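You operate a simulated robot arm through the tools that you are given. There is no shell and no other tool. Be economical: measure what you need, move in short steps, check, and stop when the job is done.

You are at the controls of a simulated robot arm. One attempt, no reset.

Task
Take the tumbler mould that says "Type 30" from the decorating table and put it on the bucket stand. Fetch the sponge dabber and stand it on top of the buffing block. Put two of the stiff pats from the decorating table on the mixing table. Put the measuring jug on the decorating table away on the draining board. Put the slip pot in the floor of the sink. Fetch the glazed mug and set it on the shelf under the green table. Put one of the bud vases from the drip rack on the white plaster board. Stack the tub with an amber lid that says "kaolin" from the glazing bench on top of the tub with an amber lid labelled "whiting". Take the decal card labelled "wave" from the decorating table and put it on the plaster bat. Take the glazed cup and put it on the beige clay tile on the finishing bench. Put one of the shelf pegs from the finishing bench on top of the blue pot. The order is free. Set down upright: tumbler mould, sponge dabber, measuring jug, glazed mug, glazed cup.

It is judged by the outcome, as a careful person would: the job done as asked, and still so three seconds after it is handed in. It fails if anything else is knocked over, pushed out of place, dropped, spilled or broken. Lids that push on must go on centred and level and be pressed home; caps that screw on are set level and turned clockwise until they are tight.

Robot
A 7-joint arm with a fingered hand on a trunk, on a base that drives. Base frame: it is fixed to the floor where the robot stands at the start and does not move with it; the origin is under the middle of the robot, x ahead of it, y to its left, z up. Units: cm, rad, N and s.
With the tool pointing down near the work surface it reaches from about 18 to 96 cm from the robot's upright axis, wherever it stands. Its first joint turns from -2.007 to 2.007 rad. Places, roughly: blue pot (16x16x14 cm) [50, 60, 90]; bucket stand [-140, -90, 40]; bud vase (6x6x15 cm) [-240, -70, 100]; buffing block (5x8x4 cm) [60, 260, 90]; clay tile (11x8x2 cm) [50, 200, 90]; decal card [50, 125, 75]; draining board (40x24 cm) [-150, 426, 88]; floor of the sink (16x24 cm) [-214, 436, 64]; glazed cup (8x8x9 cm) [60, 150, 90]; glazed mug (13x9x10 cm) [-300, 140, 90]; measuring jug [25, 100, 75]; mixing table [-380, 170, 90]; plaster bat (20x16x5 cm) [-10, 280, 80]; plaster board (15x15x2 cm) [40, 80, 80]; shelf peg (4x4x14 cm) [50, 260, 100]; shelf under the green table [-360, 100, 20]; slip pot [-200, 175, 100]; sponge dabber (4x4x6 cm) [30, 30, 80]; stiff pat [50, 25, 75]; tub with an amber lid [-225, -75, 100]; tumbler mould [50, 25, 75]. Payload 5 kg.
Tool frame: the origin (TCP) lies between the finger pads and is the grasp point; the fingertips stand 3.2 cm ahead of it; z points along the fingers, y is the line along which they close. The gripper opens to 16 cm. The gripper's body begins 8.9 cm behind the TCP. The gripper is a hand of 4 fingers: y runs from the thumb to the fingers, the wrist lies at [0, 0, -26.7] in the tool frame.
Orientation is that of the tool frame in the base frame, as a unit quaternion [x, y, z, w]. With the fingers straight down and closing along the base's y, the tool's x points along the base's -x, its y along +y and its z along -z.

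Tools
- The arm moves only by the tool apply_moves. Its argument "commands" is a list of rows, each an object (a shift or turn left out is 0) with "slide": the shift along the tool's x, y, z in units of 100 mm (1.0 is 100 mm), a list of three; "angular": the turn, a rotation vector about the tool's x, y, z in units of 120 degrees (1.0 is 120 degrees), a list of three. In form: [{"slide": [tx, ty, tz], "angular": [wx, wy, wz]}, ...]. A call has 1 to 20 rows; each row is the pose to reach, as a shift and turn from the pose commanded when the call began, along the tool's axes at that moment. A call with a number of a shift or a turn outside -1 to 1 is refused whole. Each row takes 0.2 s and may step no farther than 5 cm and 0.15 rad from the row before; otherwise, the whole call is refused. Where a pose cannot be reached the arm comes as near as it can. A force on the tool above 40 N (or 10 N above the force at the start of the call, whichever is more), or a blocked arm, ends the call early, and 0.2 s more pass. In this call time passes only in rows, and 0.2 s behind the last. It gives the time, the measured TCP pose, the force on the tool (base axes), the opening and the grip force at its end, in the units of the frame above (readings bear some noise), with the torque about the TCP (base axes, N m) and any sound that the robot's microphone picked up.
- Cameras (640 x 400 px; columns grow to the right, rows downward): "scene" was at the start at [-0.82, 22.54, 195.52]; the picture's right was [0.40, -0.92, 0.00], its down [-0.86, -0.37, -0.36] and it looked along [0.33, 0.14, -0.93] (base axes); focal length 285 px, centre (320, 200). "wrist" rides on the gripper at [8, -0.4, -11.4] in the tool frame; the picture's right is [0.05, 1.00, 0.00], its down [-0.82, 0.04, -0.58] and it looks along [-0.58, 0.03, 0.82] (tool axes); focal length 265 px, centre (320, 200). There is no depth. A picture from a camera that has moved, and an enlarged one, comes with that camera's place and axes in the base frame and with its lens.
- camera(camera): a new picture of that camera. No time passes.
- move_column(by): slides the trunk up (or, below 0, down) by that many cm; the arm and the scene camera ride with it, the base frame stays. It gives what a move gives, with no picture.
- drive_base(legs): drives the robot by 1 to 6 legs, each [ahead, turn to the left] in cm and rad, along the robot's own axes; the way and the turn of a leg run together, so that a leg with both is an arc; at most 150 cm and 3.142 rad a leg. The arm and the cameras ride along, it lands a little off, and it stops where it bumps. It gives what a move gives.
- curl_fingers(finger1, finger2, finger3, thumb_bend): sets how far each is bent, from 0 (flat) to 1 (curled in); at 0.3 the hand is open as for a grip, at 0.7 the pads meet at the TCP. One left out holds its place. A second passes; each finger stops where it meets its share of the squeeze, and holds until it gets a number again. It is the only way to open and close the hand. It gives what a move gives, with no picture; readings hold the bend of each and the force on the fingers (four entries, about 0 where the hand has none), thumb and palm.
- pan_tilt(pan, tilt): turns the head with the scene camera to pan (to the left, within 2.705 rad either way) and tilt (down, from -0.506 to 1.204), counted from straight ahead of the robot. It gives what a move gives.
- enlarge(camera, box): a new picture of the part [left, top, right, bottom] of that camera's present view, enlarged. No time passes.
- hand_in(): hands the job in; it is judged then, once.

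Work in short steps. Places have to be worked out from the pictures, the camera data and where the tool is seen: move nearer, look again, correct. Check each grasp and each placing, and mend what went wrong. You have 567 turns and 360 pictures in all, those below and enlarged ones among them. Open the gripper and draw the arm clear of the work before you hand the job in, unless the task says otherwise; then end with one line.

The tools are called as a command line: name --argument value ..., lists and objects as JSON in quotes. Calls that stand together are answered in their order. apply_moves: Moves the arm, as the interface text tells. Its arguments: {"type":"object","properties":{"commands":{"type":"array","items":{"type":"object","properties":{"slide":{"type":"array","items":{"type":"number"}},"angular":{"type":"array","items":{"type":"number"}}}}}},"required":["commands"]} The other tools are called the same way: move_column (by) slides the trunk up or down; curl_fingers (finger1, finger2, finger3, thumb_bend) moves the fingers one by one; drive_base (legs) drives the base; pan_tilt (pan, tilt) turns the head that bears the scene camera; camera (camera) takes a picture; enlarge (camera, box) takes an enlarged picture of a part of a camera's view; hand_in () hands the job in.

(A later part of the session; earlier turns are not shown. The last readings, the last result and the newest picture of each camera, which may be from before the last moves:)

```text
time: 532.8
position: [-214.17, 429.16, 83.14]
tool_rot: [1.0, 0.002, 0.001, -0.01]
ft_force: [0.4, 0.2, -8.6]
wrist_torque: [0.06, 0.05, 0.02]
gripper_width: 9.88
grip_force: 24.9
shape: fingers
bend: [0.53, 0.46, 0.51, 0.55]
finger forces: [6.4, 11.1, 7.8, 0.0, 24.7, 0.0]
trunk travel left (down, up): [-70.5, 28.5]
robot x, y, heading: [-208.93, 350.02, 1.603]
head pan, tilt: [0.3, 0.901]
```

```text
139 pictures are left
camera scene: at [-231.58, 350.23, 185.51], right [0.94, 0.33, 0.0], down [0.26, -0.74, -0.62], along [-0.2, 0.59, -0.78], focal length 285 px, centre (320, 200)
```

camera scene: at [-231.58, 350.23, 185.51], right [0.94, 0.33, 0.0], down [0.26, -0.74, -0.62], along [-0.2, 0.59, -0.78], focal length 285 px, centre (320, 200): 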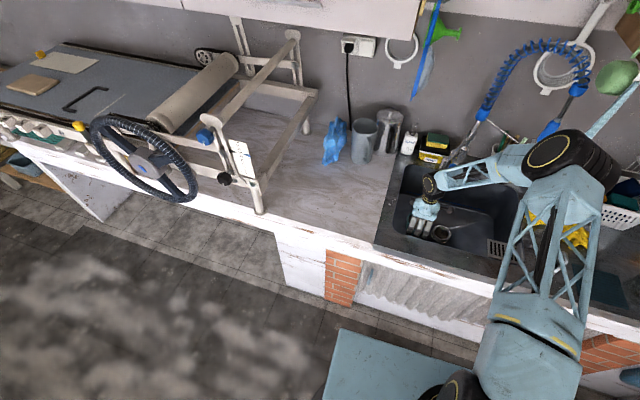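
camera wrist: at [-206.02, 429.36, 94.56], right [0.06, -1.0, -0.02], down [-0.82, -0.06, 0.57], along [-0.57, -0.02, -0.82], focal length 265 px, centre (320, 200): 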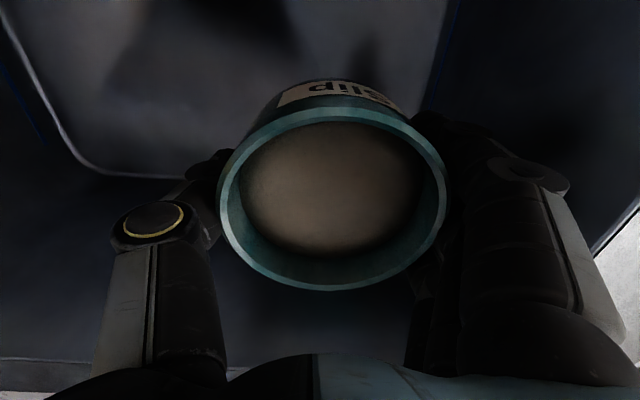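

move_column --by -10

apply_moves --commands '[{"slide": [0, 0, 0.05]}, {"slide": [0, 0, 0.1]}]'

apply_moves --commands '[{"slide": [0, 0, 0.05]}]'

apply_moves --commands '[{"slide": [0, 0, 0.04]}]'

```text
time: 534.1
position: [-214.05, 429.03, 73.04]
tool_rot: [1.0, 0.001, 0.001, -0.01]
ft_force: [-0.9, 0.1, -9.1]
wrist_torque: [0.06, 0.06, 0.04]
gripper_width: 9.85
grip_force: 24.9
shape: fingers
bend: [0.53, 0.46, 0.51, 0.55]
finger forces: [6.4, 11.1, 7.8, 0.0, 24.7, 0.0]
trunk travel left (down, up): [-60.5, 38.5]
robot x, y, heading: [-209.03, 349.55, 1.603]
head pan, tilt: [0.3, 0.901]
```

```text
time: 534.7
position: [-214.08, 429.24, 72.1]
tool_rot: [1.0, 0.002, 0.001, -0.01]
ft_force: [0.4, 0.0, -9.1]
wrist_torque: [0.06, 0.05, 0.0]
gripper_width: 9.85
grip_force: 24.5
shape: fingers
bend: [0.53, 0.46, 0.51, 0.55]
finger forces: [6.4, 11.1, 7.8, 0.0, 24.7, 0.0]
trunk travel left (down, up): [-60.5, 38.5]
robot x, y, heading: [-208.8, 349.51, 1.601]
head pan, tilt: [0.3, 0.901]
```

```text
time: 535.1
position: [-214.07, 429.11, 71.66]
tool_rot: [1.0, 0.002, 0.001, -0.01]
ft_force: [-0.2, -0.2, -9.2]
wrist_torque: [0.08, 0.06, 0.02]
gripper_width: 9.88
grip_force: 25.0
shape: fingers
bend: [0.53, 0.46, 0.51, 0.55]
finger forces: [6.4, 11.1, 7.7, 0.0, 24.7, 0.0]
trunk travel left (down, up): [-60.5, 38.5]
robot x, y, heading: [-209.2, 349.7, 1.606]
head pan, tilt: [0.3, 0.901]
```

```text
time: 535.5
position: [-214.16, 429.07, 71.18]
tool_rot: [1.0, 0.003, 0.001, -0.01]
ft_force: [0.2, -0.3, -9.6]
wrist_torque: [0.03, 0.06, -0.01]
gripper_width: 9.87
grip_force: 24.9
shape: fingers
bend: [0.53, 0.46, 0.51, 0.55]
finger forces: [6.4, 11.1, 7.8, 0.0, 24.7, 0.0]
trunk travel left (down, up): [-60.5, 38.5]
robot x, y, heading: [-208.74, 349.59, 1.598]
head pan, tilt: [0.3, 0.901]
```

apply_moves --commands '[{"slide": [0, 0, 0.05]}]'

apply_moves --commands '[{"slide": [0, 0, 0.05]}]'

apply_moves --commands '[{"slide": [0, 0, 0.04]}]'

camera --camera "wrist"

```text
time: 535.9
position: [-214.02, 429.16, 70.59]
tool_rot: [1.0, 0.002, 0.001, -0.009]
ft_force: [-1.0, -0.4, -9.0]
wrist_torque: [0.05, 0.07, 0.01]
gripper_width: 9.89
grip_force: 24.9
shape: fingers
bend: [0.53, 0.46, 0.51, 0.55]
finger forces: [6.4, 11.0, 7.8, 0.0, 24.6, 0.1]
trunk travel left (down, up): [-60.5, 38.5]
robot x, y, heading: [-209.08, 350.1, 1.604]
head pan, tilt: [0.3, 0.901]
```

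```text
time: 536.3
position: [-214.11, 429.24, 70.11]
tool_rot: [1.0, 0.002, 0.001, -0.01]
ft_force: [-0.6, -0.6, -9.4]
wrist_torque: [0.04, 0.03, 0.03]
gripper_width: 9.87
grip_force: 24.6
shape: fingers
bend: [0.53, 0.46, 0.51, 0.55]
finger forces: [6.5, 11.1, 7.8, 0.1, 24.6, 0.0]
trunk travel left (down, up): [-60.5, 38.5]
robot x, y, heading: [-209.0, 349.65, 1.605]
head pan, tilt: [0.3, 0.901]
```

```text
time: 536.7
position: [-214.07, 429.25, 69.76]
tool_rot: [1.0, 0.002, 0.001, -0.01]
ft_force: [0.9, 1.3, -8.8]
wrist_torque: [0.04, 0.01, 0.03]
gripper_width: 9.83
grip_force: 25.3
shape: fingers
bend: [0.53, 0.46, 0.51, 0.55]
finger forces: [6.4, 11.1, 7.8, 0.0, 24.6, 0.1]
trunk travel left (down, up): [-60.5, 38.5]
robot x, y, heading: [-209.1, 349.86, 1.601]
head pan, tilt: [0.3, 0.901]
```

```text
138 pictures are left
camera wrist: at [-205.98, 429.46, 81.23], right [0.06, -1.0, -0.02], down [-0.82, -0.06, 0.57], along [-0.57, -0.02, -0.82], focal length 265 px, centre (320, 200)
```

wrist: 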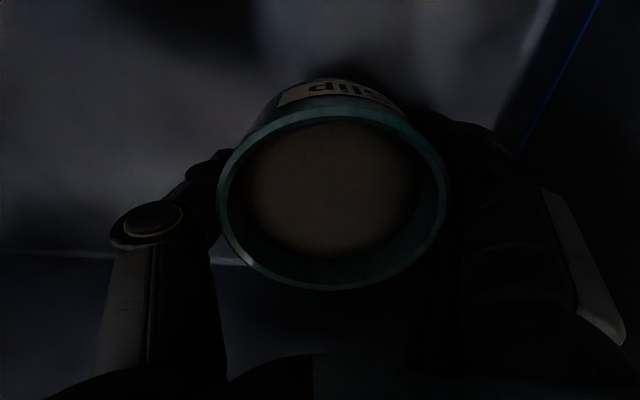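

apply_moves --commands '[{"slide": [0, 0, 0.05]}]'

apply_moves --commands '[{"slide": [0, 0, 0.04]}]'

apply_moves --commands '[{"slide": [0, 0, 0.03]}]'

```text
time: 537.1
position: [-214.15, 429.25, 69.34]
tool_rot: [1.0, 0.002, 0.0, -0.009]
ft_force: [-0.2, -0.5, -8.8]
wrist_torque: [0.04, 0.04, -0.03]
gripper_width: 9.88
grip_force: 24.7
shape: fingers
bend: [0.53, 0.46, 0.51, 0.55]
finger forces: [6.5, 11.0, 7.8, 0.0, 24.6, 0.0]
trunk travel left (down, up): [-60.5, 38.5]
robot x, y, heading: [-208.88, 349.88, 1.605]
head pan, tilt: [0.3, 0.901]
```

```text
time: 537.5
position: [-214.11, 429.24, 69.14]
tool_rot: [1.0, 0.001, 0.0, -0.01]
ft_force: [0.0, -2.2, 6.7]
wrist_torque: [-0.89, 0.48, 0.08]
gripper_width: 9.88
grip_force: 32.2
shape: fingers
bend: [0.53, 0.46, 0.52, 0.55]
finger forces: [6.7, 11.7, 21.6, 0.1, 23.6, 0.1]
trunk travel left (down, up): [-60.5, 38.5]
robot x, y, heading: [-209.18, 349.54, 1.604]
head pan, tilt: [0.3, 0.901]
```

```text
time: 537.9
position: [-214.08, 429.26, 69.03]
tool_rot: [1.0, 0.002, 0.001, -0.012]
ft_force: [2.2, -2.4, 37.0]
wrist_torque: [-2.47, 1.24, 0.15]
gripper_width: 9.83
grip_force: 41.7
shape: fingers
bend: [0.53, 0.46, 0.55, 0.56]
finger forces: [7.8, 12.5, 39.6, 0.1, 23.1, 0.0]
trunk travel left (down, up): [-60.5, 38.5]
robot x, y, heading: [-209.18, 349.96, 1.603]
head pan, tilt: [0.3, 0.901]
```

Fingertips/pot touch the sloped floor. Ease 1 mm and release.

apply_moves --commands '[{"slide": [0, 0, -0.02]}]'

curl_fingers --finger1 0.46 --finger2 0.41 --finger3 0.46 --thumb_bend 0.48

apply_moves --commands '[{"slide": [0, 0, -0.05]}]'

curl_fingers --finger1 0.41 --finger2 0.4 --finger3 0.41 --thumb_bend 0.43

camera --camera "wrist"

```text
time: 538.3
position: [-214.14, 429.26, 69.04]
tool_rot: [1.0, 0.002, 0.001, -0.011]
ft_force: [1.7, 1.8, 32.1]
wrist_torque: [-2.01, 0.98, 0.09]
gripper_width: 9.87
grip_force: 40.3
shape: fingers
bend: [0.53, 0.46, 0.55, 0.56]
finger forces: [7.6, 11.2, 36.6, 0.1, 25.1, 0.0]
trunk travel left (down, up): [-60.5, 38.5]
robot x, y, heading: [-208.99, 349.81, 1.603]
head pan, tilt: [0.3, 0.901]
```

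```text
time: 539.1
position: [-214.05, 429.55, 69.16]
tool_rot: [1.0, 0.001, 0.0, -0.014]
ft_force: [0.5, 1.6, 20.6]
wrist_torque: [-1.0, 0.51, -0.06]
gripper_width: 10.53
grip_force: 10.4
shape: fingers
bend: [0.45, 0.41, 0.5, 0.48]
finger forces: [2.0, 0.5, 18.5, 0.0, 0.1, 0.1]
trunk travel left (down, up): [-60.5, 38.5]
robot x, y, heading: [-208.83, 349.51, 1.604]
head pan, tilt: [0.3, 0.901]
stopped: the force on the tool passed its limit (the readings are from after the stop); the commanded pose is now the measured one
```

```text
time: 539.5
position: [-214.08, 429.16, 69.4]
tool_rot: [1.0, 0.002, 0.001, -0.011]
ft_force: [-1.2, 0.1, -0.2]
wrist_torque: [-0.06, 0.01, 0.02]
gripper_width: 10.42
grip_force: 0.6
shape: fingers
bend: [0.46, 0.41, 0.46, 0.48]
finger forces: [0.1, 0.0, 0.0, 0.0, 1.3, 0.1]
trunk travel left (down, up): [-60.5, 38.5]
robot x, y, heading: [-208.79, 349.9, 1.605]
head pan, tilt: [0.3, 0.901]
```

```text
time: 540.5
position: [-214.09, 429.41, 69.35]
tool_rot: [1.0, 0.002, 0.0, -0.011]
ft_force: [0.8, 0.0, -0.2]
wrist_torque: [0.01, 0.01, -0.04]
gripper_width: 12.24
grip_force: 0.0
shape: fingers
bend: [0.41, 0.4, 0.41, 0.43]
finger forces: [0.0, 0.0, 0.0, 0.0, 0.0, 0.0]
trunk travel left (down, up): [-60.5, 38.5]
robot x, y, heading: [-209.3, 349.56, 1.604]
head pan, tilt: [0.3, 0.901]
```

```text
137 pictures are left
camera wrist: at [-205.98, 429.53, 80.87], right [0.06, -1.0, -0.02], down [-0.82, -0.06, 0.57], along [-0.57, -0.01, -0.82], focal length 265 px, centre (320, 200)
```

wrist: 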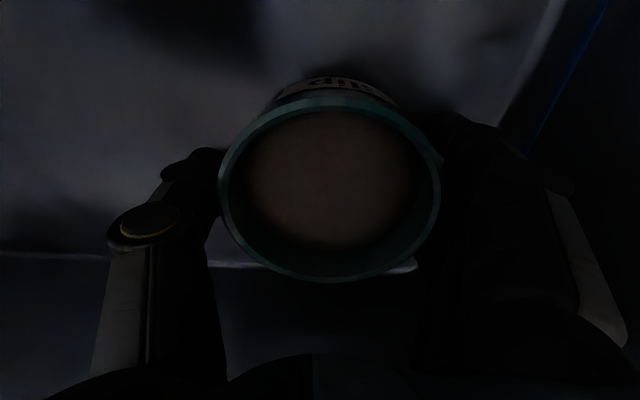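

Released. Rise straight up with the column and check the pot in the sink.

move_column --by 12

move_column --by 25

apply_moves --commands '[{"slide": [0.1, 0.3, -0.1]}, {"slide": [0.3, 0.7, -0.2]}, {"slide": [0.5, 1, -0.4]}]'

apply_moves --commands '[{"slide": [0.1, 0.4, 0]}, {"slide": [0.3, 0.8, 0]}, {"slide": [0.5, 1, 0]}]'

enlarge --camera "scene" --box '[350, 130, 550, 310]'

```text
time: 542.0
position: [-214.2, 429.39, 81.35]
tool_rot: [1.0, 0.002, 0.002, -0.011]
ft_force: [1.4, 0.1, 0.0]
wrist_torque: [0.01, 0.03, 0.0]
gripper_width: 12.26
grip_force: 0.1
shape: fingers
bend: [0.41, 0.4, 0.41, 0.43]
finger forces: [0.1, 0.1, 0.0, 0.1, 0.1, 0.1]
trunk travel left (down, up): [-72.5, 26.5]
robot x, y, heading: [-208.61, 349.6, 1.599]
head pan, tilt: [0.3, 0.901]
```

```text
time: 544.6
position: [-214.11, 429.28, 106.42]
tool_rot: [1.0, 0.002, 0.001, -0.01]
ft_force: [-0.1, 0.0, -0.1]
wrist_torque: [-0.01, 0.01, -0.02]
gripper_width: 12.26
grip_force: 0.0
shape: fingers
bend: [0.41, 0.4, 0.41, 0.43]
finger forces: [0.1, 0.0, 0.0, 0.0, 0.1, 0.0]
trunk travel left (down, up): [-97.5, 1.5]
robot x, y, heading: [-208.89, 349.85, 1.606]
head pan, tilt: [0.3, 0.901]
```

```text
time: 545.4
position: [-209.07, 419.0, 110.21]
tool_rot: [1.0, 0.002, 0.001, -0.011]
ft_force: [0.5, -0.4, 0.3]
wrist_torque: [0.03, 0.04, -0.04]
gripper_width: 12.25
grip_force: 0.1
shape: fingers
bend: [0.41, 0.4, 0.41, 0.43]
finger forces: [0.0, 0.0, 0.1, 0.1, 0.0, 0.0]
trunk travel left (down, up): [-97.5, 1.5]
robot x, y, heading: [-209.03, 349.61, 1.605]
head pan, tilt: [0.3, 0.901]
```

```text
time: 546.2
position: [-204.13, 409.17, 110.01]
tool_rot: [1.0, 0.002, 0.001, -0.012]
ft_force: [0.4, 0.2, -0.3]
wrist_torque: [0.01, 0.03, 0.0]
gripper_width: 12.3
grip_force: 0.1
shape: fingers
bend: [0.41, 0.4, 0.41, 0.43]
finger forces: [0.0, 0.0, 0.1, 0.0, 0.0, 0.0]
trunk travel left (down, up): [-97.5, 1.5]
robot x, y, heading: [-209.13, 349.79, 1.608]
head pan, tilt: [0.3, 0.901]
```

```text
2.22 times, centred on (450, 220) of scene
camera zoom: at [-231.48, 350.05, 212.52], right [0.94, 0.33, 0.0], down [0.26, -0.74, -0.62], along [-0.2, 0.59, -0.78], focal length 633 px, centre (31, 156)
```

zoom: 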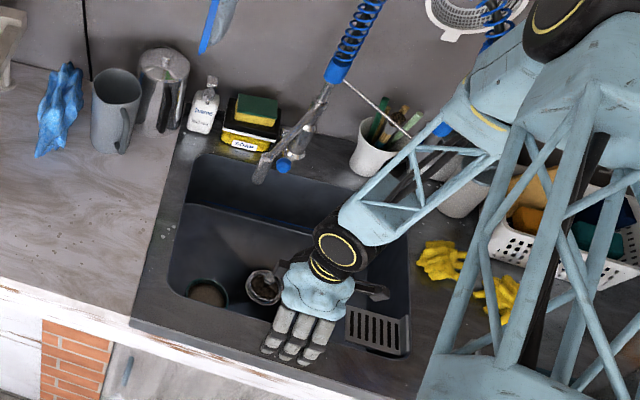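

Slip pot is in the sink. Now to the glazed mug near (-300,140): back off and drive west along the aisle, then face south.

drive_base --legs '[[-103, 0], [0, 1.55], [88, 0], [0, 1.571]]'

pan_tilt --pan 0.0 --tilt 0.75

camera --camera "scene"

pan_tilt --pan -0.9 --tilt 0.75

camera --camera "scene"

```text
time: 563.3
position: [-299.67, 186.68, 109.88]
tool_rot: [0.012, 1.0, -0.011, -0.001]
ft_force: [0.1, 0.4, -1.3]
wrist_torque: [-0.01, 0.01, -0.02]
gripper_width: 12.27
grip_force: 0.0
shape: fingers
bend: [0.41, 0.4, 0.41, 0.43]
finger forces: [0.0, 0.1, 0.0, 0.0, 0.0, 0.0]
trunk travel left (down, up): [-97.5, 1.5]
robot x, y, heading: [-293.42, 246.33, -1.562]
head pan, tilt: [0.3, 0.901]
```

```text
time: 564.1
position: [-299.72, 186.66, 109.97]
tool_rot: [0.012, 1.0, -0.01, 0.0]
ft_force: [-1.0, -0.4, 0.4]
wrist_torque: [0.0, 0.0, -0.04]
gripper_width: 12.31
grip_force: 0.1
shape: fingers
bend: [0.41, 0.4, 0.41, 0.43]
finger forces: [0.1, 0.0, 0.0, 0.0, 0.0, 0.1]
trunk travel left (down, up): [-97.5, 1.5]
robot x, y, heading: [-293.47, 246.32, -1.564]
head pan, tilt: [0.0, 0.75]
```

```text
135 pictures are left
camera scene: at [-272.87, 243.86, 213.7], right [-1.0, -0.01, 0.0], down [-0.01, 0.68, -0.73], along [0.01, -0.73, -0.68], focal length 285 px, centre (320, 200)
```

scene: 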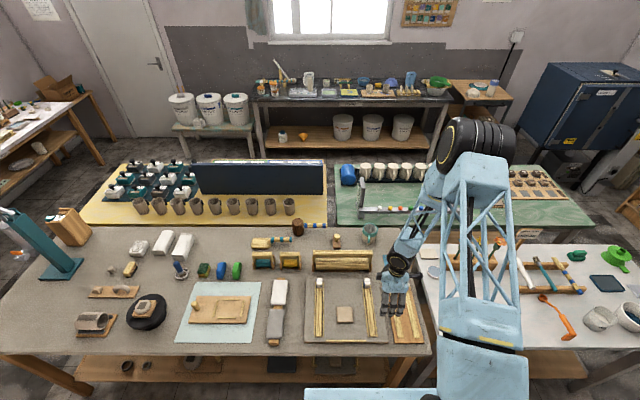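

```text
time: 565.3
position: [-299.75, 186.74, 109.93]
tool_rot: [0.011, 1.0, -0.01, -0.001]
ft_force: [-0.2, 0.1, 0.0]
wrist_torque: [0.02, -0.02, 0.01]
gripper_width: 12.28
grip_force: 0.0
shape: fingers
bend: [0.41, 0.4, 0.41, 0.43]
finger forces: [0.0, 0.0, 0.0, 0.0, 0.0, 0.0]
trunk travel left (down, up): [-97.5, 1.5]
robot x, y, heading: [-293.37, 245.89, -1.563]
head pan, tilt: [-0.901, 0.75]
```

```text
134 pictures are left
camera scene: at [-279.4, 246.95, 213.7], right [-0.63, 0.78, 0.0], down [0.53, 0.43, -0.73], along [-0.57, -0.46, -0.68], focal length 285 px, centre (320, 200)
```

scene: 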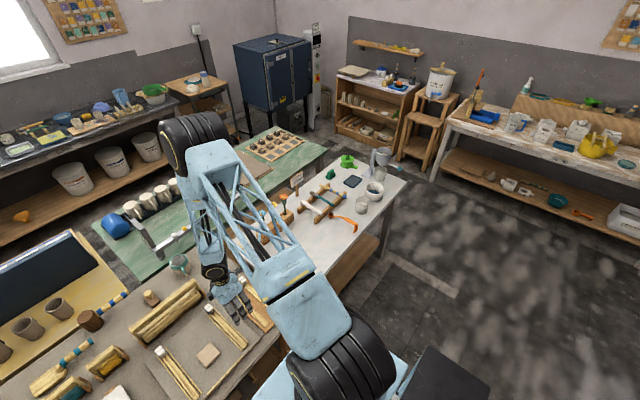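

pan_tilt --pan 0.0 --tilt 0.75

enlarge --camera "scene" --box '[290, 190, 450, 320]'

camera --camera "wrist"

```text
time: 566.5
position: [-299.64, 186.67, 109.92]
tool_rot: [0.011, 1.0, -0.011, -0.001]
ft_force: [0.2, -0.5, 0.0]
wrist_torque: [0.0, 0.01, 0.0]
gripper_width: 12.27
grip_force: 0.1
shape: fingers
bend: [0.41, 0.4, 0.41, 0.43]
finger forces: [0.0, 0.0, 0.0, 0.0, 0.0, 0.0]
trunk travel left (down, up): [-97.5, 1.5]
robot x, y, heading: [-293.1, 246.01, -1.566]
head pan, tilt: [0.0, 0.75]
```

```text
3.08 times, centred on (370, 255) of scene
camera zoom: at [-272.9, 243.87, 213.7], right [-1.0, -0.01, 0.0], down [0.0, 0.68, -0.73], along [0.0, -0.73, -0.68], focal length 876 px, centre (166, 31)
```

zoom: 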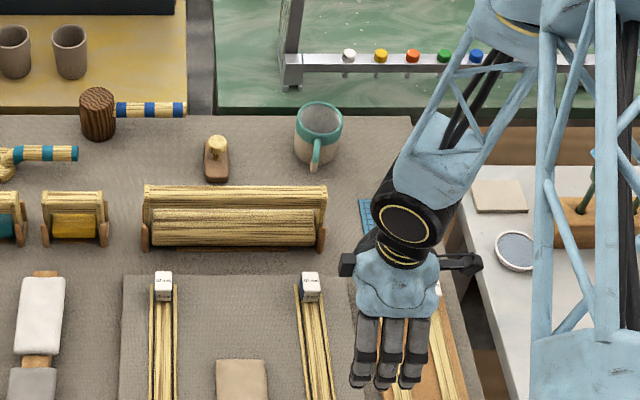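

```text
132 pictures are left
camera wrist: at [-307.59, 186.66, 121.4], right [-0.03, 1.0, -0.02], down [0.82, 0.04, 0.57], along [0.57, 0.0, -0.82], focal length 265 px, centre (320, 200)
```

wrist: 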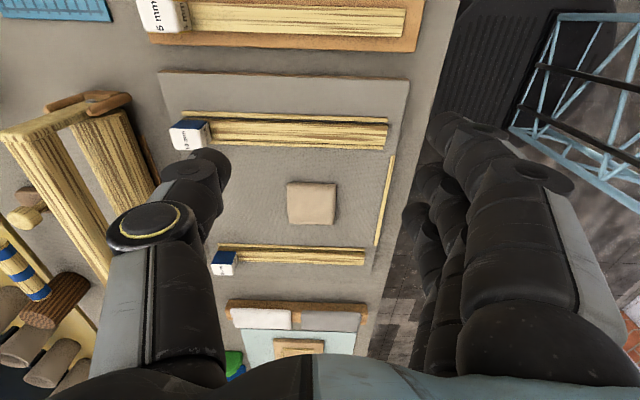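

The glazed mug (teal rim) is at ≈(-300,141), handle toward me, behind a wooden rack. For the low shelf I need a tilted grasp with the camera side up, so I turn the hand a further −90° and see that it's reachable.

apply_moves --commands '[{"angular": [0, 0, -0.07]}, {"angular": [0, 0, -0.14]}, {"angular": [0, 0, -0.21]}, {"angular": [0, 0, -0.28]}, {"angular": [0, 0, -0.35]}, {"angular": [0, 0, -0.42]}, {"angular": [0, 0, -0.49]}, {"angular": [0, 0, -0.56]}, {"angular": [0, 0, -0.63]}, {"angular": [0, 0, -0.7]}, {"angular": [0, 0, -0.745]}]'

camera --camera "wrist"

```text
time: 568.9
position: [-300.16, 186.69, 109.94]
tool_rot: [-0.695, 0.719, -0.007, -0.007]
ft_force: [0.3, 0.2, -0.3]
wrist_torque: [-0.03, -0.09, -0.03]
gripper_width: 12.31
grip_force: 0.0
shape: fingers
bend: [0.41, 0.4, 0.41, 0.43]
finger forces: [0.1, 0.0, 0.1, 0.1, 0.0, 0.1]
out of reach, approached as far as the arm can: row 8
trunk travel left (down, up): [-97.5, 1.5]
robot x, y, heading: [-293.12, 246.16, -1.561]
head pan, tilt: [0.0, 0.75]
```

```text
131 pictures are left
camera wrist: at [-299.76, 178.95, 121.6], right [-1.0, -0.02, 0.0], down [-0.02, 0.83, 0.56], along [-0.01, 0.56, -0.83], focal length 265 px, centre (320, 200)
```

wrist: 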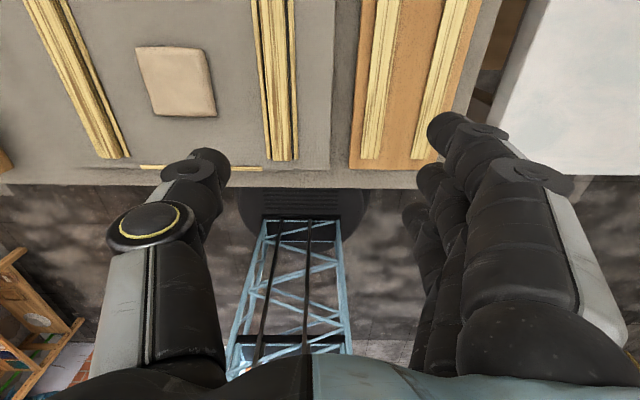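

Reachable. Drive closer and tilt the hand 45° forward.

drive_base --legs '[[21, 0]]'

apply_moves --commands '[{"angular": [0, 0.065, 0]}, {"angular": [0, 0.13, 0]}, {"angular": [0, 0.195, 0]}, {"angular": [0, 0.26, 0]}, {"angular": [0, 0.32, 0]}, {"angular": [0, 0.375, 0]}]'

camera --camera "wrist"

camera --camera "scene"

```text
time: 570.7
position: [-299.59, 166.42, 110.04]
tool_rot: [-0.695, 0.719, -0.007, -0.009]
ft_force: [-0.8, 1.7, 0.2]
wrist_torque: [-0.06, 0.02, 0.04]
gripper_width: 12.35
grip_force: 0.0
shape: fingers
bend: [0.41, 0.4, 0.41, 0.43]
finger forces: [0.1, 0.0, 0.1, 0.1, 0.0, 0.0]
trunk travel left (down, up): [-97.5, 1.5]
robot x, y, heading: [-293.29, 225.82, -1.563]
head pan, tilt: [0.0, 0.75]
stopped in leg 1: the robot was blocked; the commanded pose is now the measured one
```

```text
time: 572.1
position: [-299.31, 166.83, 109.8]
tool_rot: [-0.655, 0.694, -0.214, -0.207]
ft_force: [0.9, 0.4, 0.5]
wrist_torque: [-0.03, 0.02, -0.08]
gripper_width: 12.32
grip_force: 0.0
shape: fingers
bend: [0.41, 0.4, 0.41, 0.43]
finger forces: [0.0, 0.0, 0.0, 0.0, 0.0, 0.1]
out of reach, approached as far as the arm can: row 5, 6
trunk travel left (down, up): [-97.5, 1.5]
robot x, y, heading: [-293.16, 225.75, -1.563]
head pan, tilt: [0.0, 0.75]
```

```text
130 pictures are left
camera wrist: at [-299.13, 166.69, 123.7], right [-1.0, 0.01, 0.01], down [0.01, 1.0, 0.01], along [-0.01, 0.01, -1.0], focal length 265 px, centre (320, 200)
```

wrist: 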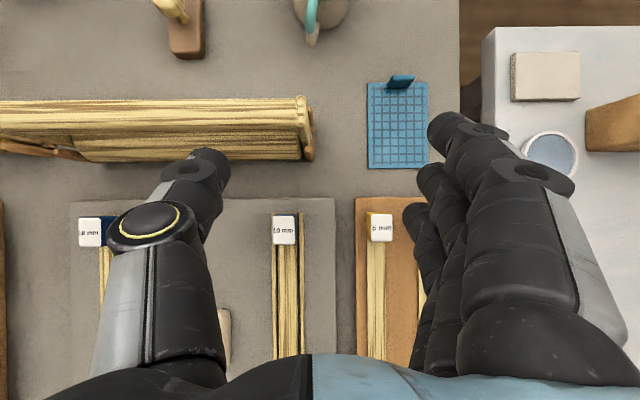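

```text
129 pictures are left
camera scene: at [-273.03, 223.92, 213.76], right [-1.0, -0.01, 0.0], down [0.0, 0.68, -0.73], along [0.0, -0.73, -0.68], focal length 285 px, centre (320, 200)
```

scene: 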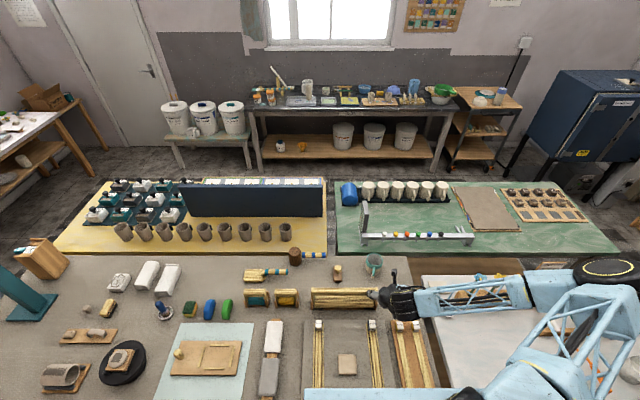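

Tilt reached ≈35° (camera now looks straight down). I advance 10 cm to see the mug.

apply_moves --commands '[{"slide": [0.33, 0, 0.23]}, {"slide": [0.66, 0, 0.46]}, {"slide": [0.9, 0, 0.63]}]'

camera --camera "wrist"

camera --camera "scene"

```text
time: 572.9
position: [-299.75, 155.74, 109.36]
tool_rot: [-0.655, 0.695, -0.212, -0.208]
ft_force: [-0.5, 0.1, -0.3]
wrist_torque: [0.01, 0.0, 0.04]
gripper_width: 12.33
grip_force: 0.0
shape: fingers
bend: [0.41, 0.4, 0.41, 0.43]
finger forces: [0.0, 0.0, 0.0, 0.0, 0.0, 0.0]
trunk travel left (down, up): [-97.5, 1.5]
robot x, y, heading: [-293.13, 225.85, -1.565]
head pan, tilt: [0.0, 0.75]
```

```text
128 pictures are left
camera wrist: at [-299.43, 155.39, 123.31], right [-1.0, 0.01, 0.01], down [0.01, 1.0, 0.01], along [-0.01, 0.01, -1.0], focal length 265 px, centre (320, 200)
```

wrist: 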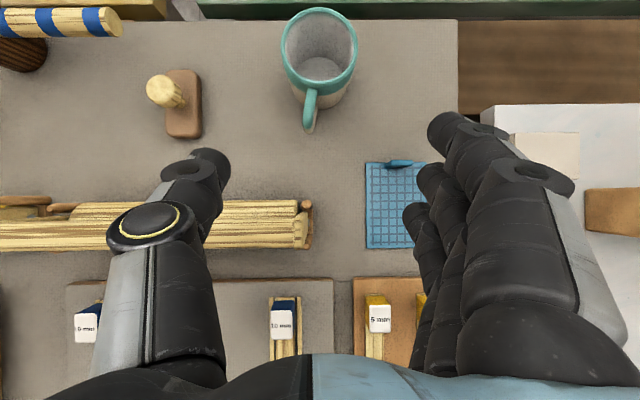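

```text
127 pictures are left
camera scene: at [-272.69, 223.44, 213.69], right [-1.0, -0.01, 0.0], down [0.0, 0.68, -0.73], along [0.0, -0.73, -0.68], focal length 285 px, centre (320, 200)
```

scene: 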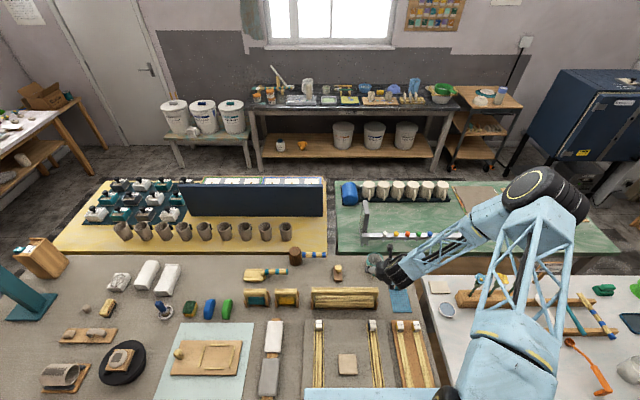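

Mug centre ≈(-299.4,140.2). I approach along the tilted axis in steps.

apply_moves --commands '[{"slide": [0.1, -0.02, 0.4]}, {"slide": [0.2, -0.03, 0.8]}, {"slide": [0.2, -0.03, 1.0]}]'

camera --camera "wrist"

```text
time: 573.7
position: [-299.56, 148.37, 102.17]
tool_rot: [-0.655, 0.695, -0.212, -0.207]
ft_force: [-0.5, 0.3, -0.7]
wrist_torque: [0.06, -0.05, -0.01]
gripper_width: 12.36
grip_force: 0.2
shape: fingers
bend: [0.41, 0.4, 0.41, 0.43]
finger forces: [0.0, 0.1, 0.0, 0.0, 0.0, 0.0]
trunk travel left (down, up): [-97.5, 1.5]
robot x, y, heading: [-293.07, 225.91, -1.561]
head pan, tilt: [0.0, 0.75]
```

```text
126 pictures are left
camera wrist: at [-299.39, 148.12, 116.17], right [-1.0, 0.01, 0.01], down [0.01, 1.0, 0.01], along [-0.01, 0.02, -1.0], focal length 265 px, centre (320, 200)
```

wrist: 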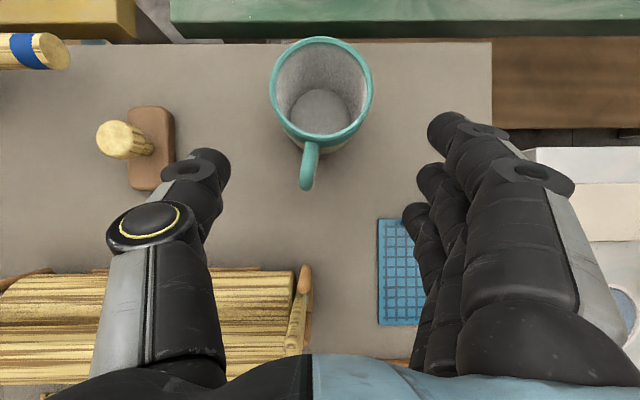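

apply_moves --commands '[{"slide": [0.05, -0.01, 0.35]}, {"slide": [0.1, -0.01, 0.7]}, {"slide": [0.1, -0.01, 0.98]}]'

apply_moves --commands '[{"slide": [0.0, 0, 0.18]}]'

camera --camera "wrist"

enlarge --camera "scene" --box '[300, 200, 460, 320]'

```text
time: 574.5
position: [-299.85, 141.89, 94.76]
tool_rot: [-0.655, 0.695, -0.21, -0.208]
ft_force: [-0.1, -0.3, 0.2]
wrist_torque: [0.05, -0.03, 0.01]
gripper_width: 12.33
grip_force: 0.0
shape: fingers
bend: [0.41, 0.4, 0.41, 0.43]
finger forces: [0.0, 0.1, 0.0, 0.1, 0.0, 0.0]
trunk travel left (down, up): [-97.5, 1.5]
robot x, y, heading: [-293.06, 225.78, -1.566]
head pan, tilt: [0.0, 0.75]
```

```text
time: 574.9
position: [-299.59, 140.95, 93.27]
tool_rot: [-0.656, 0.695, -0.211, -0.207]
ft_force: [-0.9, 0.5, -0.5]
wrist_torque: [0.03, 0.0, -0.02]
gripper_width: 12.35
grip_force: 0.0
shape: fingers
bend: [0.41, 0.4, 0.41, 0.43]
finger forces: [0.1, 0.0, 0.1, 0.0, 0.1, 0.0]
trunk travel left (down, up): [-97.5, 1.5]
robot x, y, heading: [-293.17, 225.72, -1.568]
head pan, tilt: [0.0, 0.75]
```

```text
125 pictures are left
camera wrist: at [-299.44, 140.7, 107.27], right [-1.0, 0.01, 0.01], down [0.01, 1.0, 0.01], along [-0.01, 0.01, -1.0], focal length 265 px, centre (320, 200)
```

wrist: 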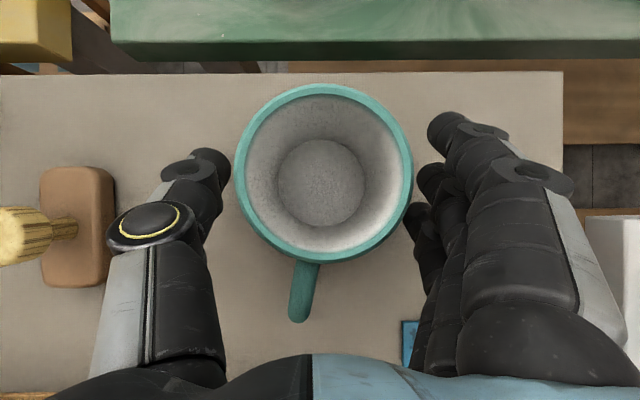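

```text
3.33 times, centred on (380, 260) of scene
camera zoom: at [-272.68, 223.35, 213.69], right [-1.0, -0.01, 0.0], down [0.0, 0.68, -0.73], along [0.0, -0.73, -0.68], focal length 950 px, centre (120, 0)
```

zoom: 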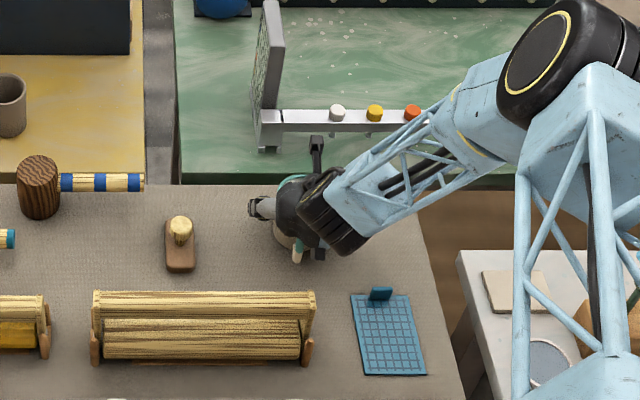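

Mug sits between thumb and fingers. Slight forward correction, then close.

apply_moves --commands '[{"slide": [0.07, 0, 0.03]}]'

curl_fingers --finger1 0.7 --finger2 0.7 --finger3 0.7 --thumb_bend 0.7

apply_moves --commands '[{"slide": [0.03, 0, -0.04]}, {"slide": [0.11, 0, -0.16]}, {"slide": [0.28, 0, -0.4]}]'

camera --camera "wrist"

```text
time: 575.3
position: [-299.76, 140.22, 93.43]
tool_rot: [-0.656, 0.695, -0.211, -0.208]
ft_force: [-0.5, 0.1, -0.1]
wrist_torque: [0.02, 0.01, 0.01]
gripper_width: 12.33
grip_force: 0.0
shape: fingers
bend: [0.41, 0.4, 0.41, 0.43]
finger forces: [0.0, 0.1, 0.0, 0.0, 0.0, 0.0]
trunk travel left (down, up): [-97.5, 1.5]
robot x, y, heading: [-293.15, 226.02, -1.565]
head pan, tilt: [0.0, 0.75]
```

```text
time: 576.3
position: [-299.83, 140.33, 93.4]
tool_rot: [-0.655, 0.696, -0.211, -0.207]
ft_force: [0.8, -0.1, 0.1]
wrist_torque: [0.05, 0.13, 0.0]
gripper_width: 7.41
grip_force: 22.5
shape: fingers
bend: [0.56, 0.5, 0.51, 0.58]
finger forces: [7.2, 7.8, 8.1, 0.0, 22.3, 0.0]
trunk travel left (down, up): [-97.5, 1.5]
robot x, y, heading: [-292.99, 226.14, -1.566]
head pan, tilt: [0.0, 0.75]
```

```text
time: 577.1
position: [-299.88, 140.43, 98.49]
tool_rot: [-0.655, 0.695, -0.211, -0.207]
ft_force: [0.3, 0.8, -2.9]
wrist_torque: [-0.01, 0.0, 0.01]
gripper_width: 7.39
grip_force: 22.4
shape: fingers
bend: [0.56, 0.5, 0.51, 0.58]
finger forces: [6.9, 7.8, 7.7, 0.0, 22.0, 0.0]
trunk travel left (down, up): [-97.5, 1.5]
robot x, y, heading: [-293.39, 225.88, -1.566]
head pan, tilt: [0.0, 0.75]
```

```text
123 pictures are left
camera wrist: at [-299.65, 140.1, 112.44], right [-1.0, 0.01, 0.01], down [0.01, 1.0, 0.01], along [-0.01, 0.01, -1.0], focal length 265 px, centre (320, 200)
```

wrist: 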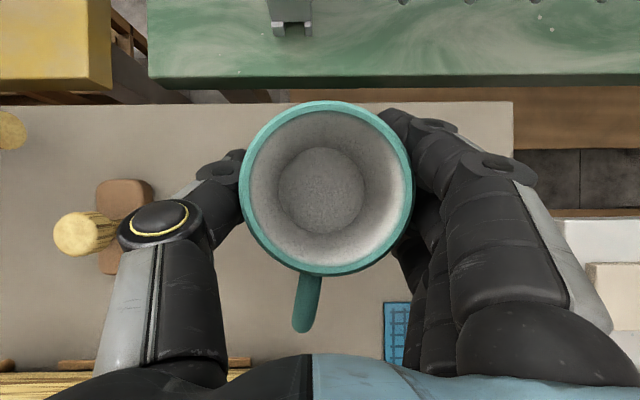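

Mug held upright. I raise and retract it over the table, then travel around to the south aisle.

apply_moves --commands '[{"slide": [0.0, 0, -0.3]}, {"slide": [0.0, 0, -0.6]}, {"slide": [0.0, 0, -1]}]'

apply_moves --commands '[{"slide": [-0.2, 0, -0.3]}, {"slide": [-0.4, 0, -0.6]}, {"slide": [-0.5, 0, -1]}]'

apply_moves --commands '[{"slide": [-0.3, 0, -0.2]}, {"slide": [-0.6, 0, -0.4]}, {"slide": [-0.9, 0, -0.6]}]'

drive_base --legs '[[-9, 0]]'

camera --camera "scene"

```text
time: 577.9
position: [-299.57, 146.13, 106.84]
tool_rot: [-0.655, 0.695, -0.212, -0.208]
ft_force: [0.2, 0.7, -3.0]
wrist_torque: [-0.01, -0.06, 0.0]
gripper_width: 7.36
grip_force: 22.3
shape: fingers
bend: [0.56, 0.5, 0.51, 0.58]
finger forces: [6.9, 7.8, 7.8, 0.1, 21.9, 0.0]
trunk travel left (down, up): [-97.5, 1.5]
robot x, y, heading: [-292.98, 225.67, -1.561]
head pan, tilt: [0.0, 0.75]
```

```text
time: 578.7
position: [-299.73, 156.04, 112.21]
tool_rot: [-0.655, 0.694, -0.213, -0.207]
ft_force: [0.8, 2.1, -2.8]
wrist_torque: [-0.04, -0.01, 0.02]
gripper_width: 7.38
grip_force: 22.0
shape: fingers
bend: [0.56, 0.5, 0.51, 0.58]
finger forces: [7.0, 7.7, 7.8, 0.1, 21.9, 0.0]
trunk travel left (down, up): [-97.5, 1.5]
robot x, y, heading: [-293.13, 225.93, -1.564]
head pan, tilt: [0.0, 0.75]
```

```text
time: 579.5
position: [-299.11, 166.84, 111.91]
tool_rot: [-0.655, 0.695, -0.213, -0.208]
ft_force: [-1.2, 1.0, -1.7]
wrist_torque: [-0.04, -0.06, 0.01]
gripper_width: 7.37
grip_force: 22.0
shape: fingers
bend: [0.56, 0.5, 0.51, 0.58]
finger forces: [6.9, 7.8, 7.9, 0.1, 21.8, 0.0]
trunk travel left (down, up): [-97.5, 1.5]
robot x, y, heading: [-293.01, 225.89, -1.569]
head pan, tilt: [0.0, 0.75]
```

```text
time: 580.6
position: [-299.1, 175.58, 111.82]
tool_rot: [-0.655, 0.695, -0.212, -0.207]
ft_force: [-0.3, -0.1, -3.1]
wrist_torque: [-0.01, 0.01, 0.03]
gripper_width: 7.36
grip_force: 21.9
shape: fingers
bend: [0.56, 0.5, 0.51, 0.58]
finger forces: [6.9, 7.7, 7.9, 0.0, 21.9, 0.0]
trunk travel left (down, up): [-97.5, 1.5]
robot x, y, heading: [-293.13, 235.13, -1.568]
head pan, tilt: [0.0, 0.75]
```

```text
122 pictures are left
camera scene: at [-272.79, 232.78, 213.7], right [-1.0, 0.0, 0.0], down [0.0, 0.68, -0.73], along [0.0, -0.73, -0.68], focal length 285 px, centre (320, 200)
```

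scene: 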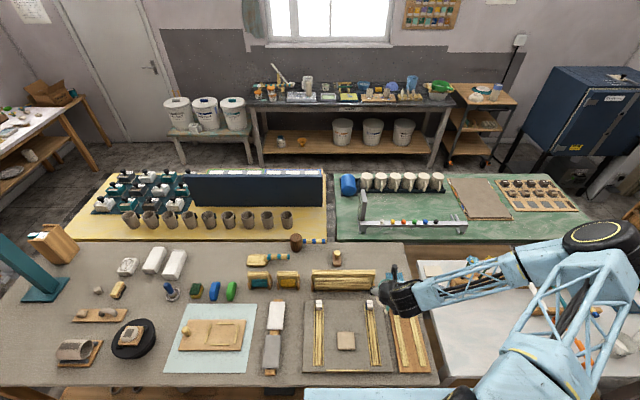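

The tilted posture swings the elbow far out; the mug is empty, so I untilt for travel.

apply_moves --commands '[{"angular": [0, -0.06, 0]}, {"angular": [0, -0.12, 0]}, {"angular": [0, -0.18, 0]}, {"angular": [0, -0.24, 0]}, {"angular": [0, -0.295, 0]}]'

camera --camera "scene"

camera --camera "wrist"

```text
time: 582.0
position: [-306.14, 176.88, 111.86]
tool_rot: [-0.634, 0.773, -0.004, 0.012]
ft_force: [1.8, 0.2, -3.1]
wrist_torque: [-0.08, 0.11, -0.01]
gripper_width: 7.35
grip_force: 21.8
shape: fingers
bend: [0.57, 0.5, 0.51, 0.58]
finger forces: [7.1, 7.4, 7.6, 0.0, 21.6, 0.0]
trunk travel left (down, up): [-97.5, 1.5]
robot x, y, heading: [-293.12, 234.81, -1.567]
head pan, tilt: [0.0, 0.75]
stopped in row 5: the arm was blocked; the commanded pose is now the measured one
```

```text
121 pictures are left
camera scene: at [-272.22, 232.68, 213.65], right [-1.0, -0.01, 0.0], down [-0.01, 0.68, -0.73], along [0.0, -0.73, -0.68], focal length 285 px, centre (320, 200)
```

scene: 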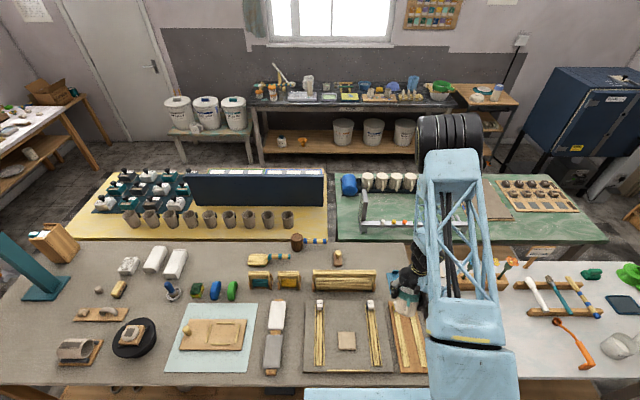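

```text
120 pictures are left
camera wrist: at [-307.47, 168.76, 123.23], right [-0.99, 0.14, -0.02], down [0.1, 0.8, 0.59], along [0.1, 0.58, -0.81], focal length 265 px, centre (320, 200)
```

wrist: 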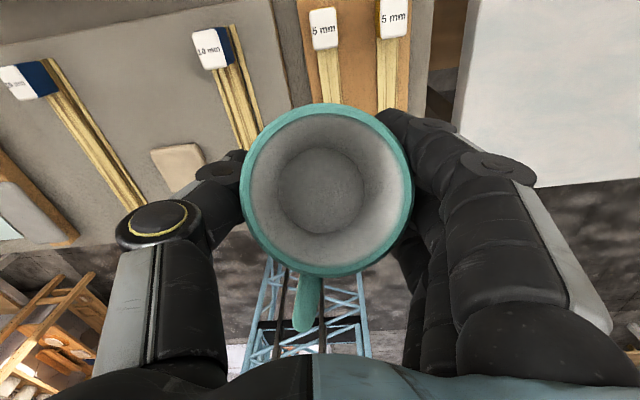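

drive_base --legs '[[0, 1.562], [120, 0], [113, 0]]'

```text
time: 597.2
position: [-3.71, 226.81, 111.96]
tool_rot: [0.996, -0.087, -0.006, -0.012]
ft_force: [0.0, 0.6, -3.0]
wrist_torque: [-0.04, -0.05, 0.02]
gripper_width: 7.34
grip_force: 21.8
shape: fingers
bend: [0.57, 0.5, 0.51, 0.59]
finger forces: [6.7, 7.3, 7.6, 0.0, 21.1, 0.0]
trunk travel left (down, up): [-97.5, 1.5]
robot x, y, heading: [-62.05, 238.06, 0.018]
head pan, tilt: [0.0, 0.75]
```

drive_base --legs '[[0, -1.589], [120, 0], [108, 0], [0, -1.571], [145, 0]]'

pan_tilt --pan -0.5 --tilt 0.7

camera --camera "scene"

```text
time: 622.9
position: [-261.9, 33.06, 111.78]
tool_rot: [0.119, 0.993, -0.013, 0.006]
ft_force: [-0.4, 0.1, -2.1]
wrist_torque: [0.01, 0.07, -0.02]
gripper_width: 7.23
grip_force: 19.4
shape: fingers
bend: [0.57, 0.5, 0.51, 0.59]
finger forces: [5.9, 6.6, 6.8, 0.0, 18.9, 0.0]
trunk travel left (down, up): [-97.5, 1.5]
robot x, y, heading: [-204.51, 18.35, 3.093]
head pan, tilt: [0.0, 0.75]
```

```text
time: 623.8
position: [-261.8, 33.05, 111.88]
tool_rot: [0.119, 0.993, -0.013, 0.006]
ft_force: [0.5, 0.7, -3.2]
wrist_torque: [0.0, 0.04, -0.01]
gripper_width: 7.23
grip_force: 19.5
shape: fingers
bend: [0.57, 0.5, 0.51, 0.59]
finger forces: [5.9, 6.6, 7.0, 0.0, 19.0, 0.0]
trunk travel left (down, up): [-97.5, 1.5]
robot x, y, heading: [-204.28, 18.02, 3.096]
head pan, tilt: [-0.499, 0.7]
```

```text
119 pictures are left
camera scene: at [-206.57, 1.69, 214.13], right [0.52, 0.86, 0.0], down [0.55, -0.33, -0.76], along [-0.65, 0.4, -0.64], focal length 285 px, centre (320, 200)
```

scene: 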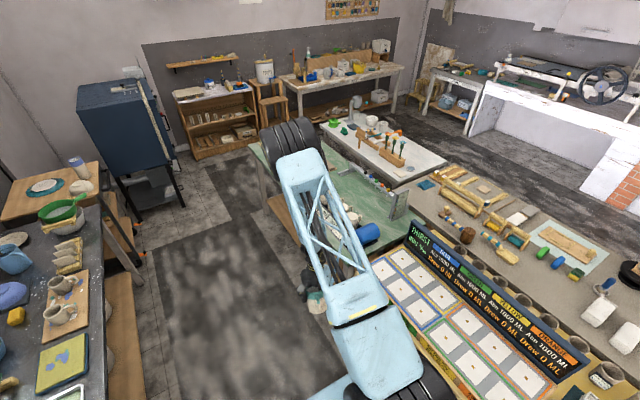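

drive_base --legs '[[0, 0.1], [95, 0], [0, -1.62]]'

pan_tilt --pan 0.3 --tilt 0.8

camera --camera "scene"

camera --camera "wrist"

```text
time: 633.3
position: [-288.14, 71.17, 111.79]
tool_rot: [0.771, 0.637, -0.014, -0.004]
ft_force: [0.4, 0.0, -3.0]
wrist_torque: [0.02, 0.0, 0.03]
gripper_width: 7.21
grip_force: 19.1
shape: fingers
bend: [0.57, 0.5, 0.51, 0.59]
finger forces: [6.0, 6.5, 6.9, 0.1, 18.7, 0.0]
trunk travel left (down, up): [-97.5, 1.5]
robot x, y, heading: [-301.08, 13.11, 1.568]
head pan, tilt: [-0.499, 0.7]
```

```text
time: 634.4
position: [-288.24, 71.24, 111.92]
tool_rot: [0.772, 0.636, -0.013, -0.004]
ft_force: [0.3, -0.7, -2.1]
wrist_torque: [0.04, 0.0, -0.03]
gripper_width: 7.23
grip_force: 19.1
shape: fingers
bend: [0.57, 0.5, 0.51, 0.59]
finger forces: [6.0, 6.5, 6.9, 0.0, 18.8, 0.0]
trunk travel left (down, up): [-97.5, 1.5]
robot x, y, heading: [-300.81, 12.9, 1.568]
head pan, tilt: [0.3, 0.799]
```

```text
118 pictures are left
camera scene: at [-323.37, 14.79, 213.3], right [0.96, 0.29, 0.0], down [0.21, -0.69, -0.7], along [-0.21, 0.67, -0.72], focal length 285 px, centre (320, 200)
```

scene: 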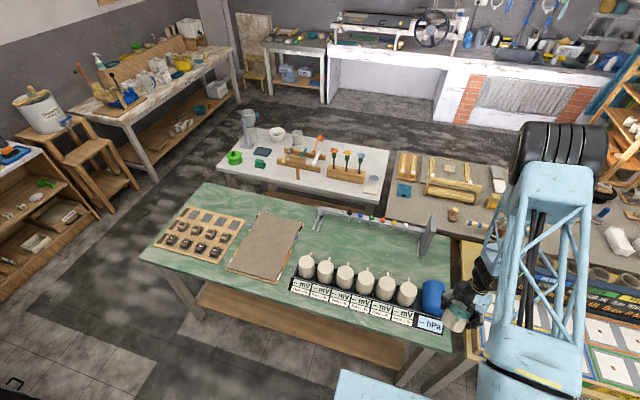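

```text
117 pictures are left
camera wrist: at [-286.64, 79.34, 123.16], right [0.99, -0.14, -0.03], down [-0.1, -0.8, 0.59], along [-0.1, -0.58, -0.81], focal length 265 px, centre (320, 200)
```

wrist: 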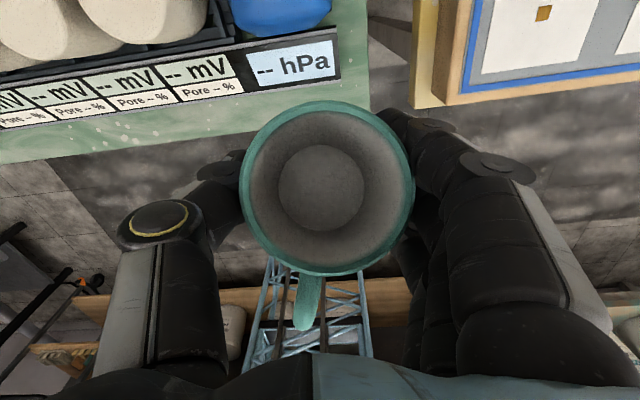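

The shelf's front edge is about y≈77, z≈20 under the green table (table front y≈70). I shift west to x≈-370 and back off to look underneath with the column lowered.

drive_base --legs '[[-16, 0], [0, 1.571], [70, 0], [0, -1.571]]'

move_column --by -40

pan_tilt --pan 0.0 --tilt 0.7

camera --camera "scene"

```text
time: 646.9
position: [-360.5, 54.99, 111.79]
tool_rot: [0.759, 0.651, -0.015, -0.004]
ft_force: [0.9, 0.3, -2.7]
wrist_torque: [0.03, 0.03, -0.02]
gripper_width: 7.21
grip_force: 18.5
shape: fingers
bend: [0.57, 0.5, 0.51, 0.59]
finger forces: [6.1, 6.7, 6.4, 0.1, 18.5, 0.0]
trunk travel left (down, up): [-97.5, 1.5]
robot x, y, heading: [-370.8, -3.63, 1.609]
head pan, tilt: [0.3, 0.799]
```

```text
time: 650.7
position: [-360.65, 55.03, 71.85]
tool_rot: [0.759, 0.651, -0.014, -0.004]
ft_force: [0.0, 0.3, -3.6]
wrist_torque: [0.04, -0.02, -0.01]
gripper_width: 7.23
grip_force: 18.7
shape: fingers
bend: [0.57, 0.5, 0.51, 0.59]
finger forces: [6.1, 6.7, 6.4, 0.0, 18.4, 0.0]
trunk travel left (down, up): [-57.5, 41.5]
robot x, y, heading: [-370.5, -3.45, 1.613]
head pan, tilt: [0.3, 0.799]
```

```text
time: 651.5
position: [-360.61, 55.0, 71.81]
tool_rot: [0.759, 0.651, -0.014, -0.004]
ft_force: [0.0, 0.2, -2.1]
wrist_torque: [0.0, 0.02, 0.0]
gripper_width: 7.2
grip_force: 19.2
shape: fingers
bend: [0.57, 0.5, 0.51, 0.59]
finger forces: [6.2, 6.7, 6.4, 0.1, 18.5, 0.0]
trunk travel left (down, up): [-57.5, 41.5]
robot x, y, heading: [-370.51, -3.27, 1.615]
head pan, tilt: [0.0, 0.7]
```

```text
116 pictures are left
camera scene: at [-391.06, -1.99, 174.12], right [1.0, 0.04, 0.0], down [0.03, -0.64, -0.76], along [-0.03, 0.76, -0.64], focal length 285 px, centre (320, 200)
```

scene: 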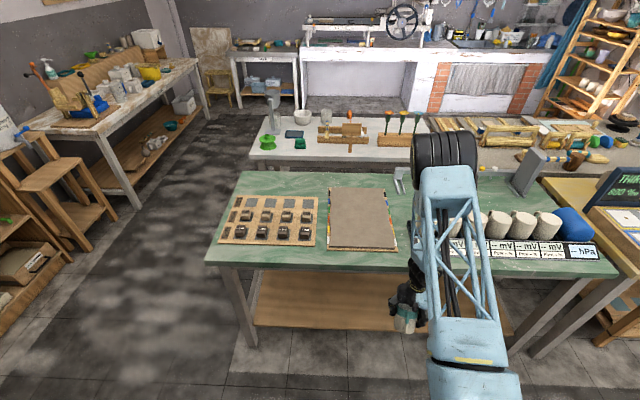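

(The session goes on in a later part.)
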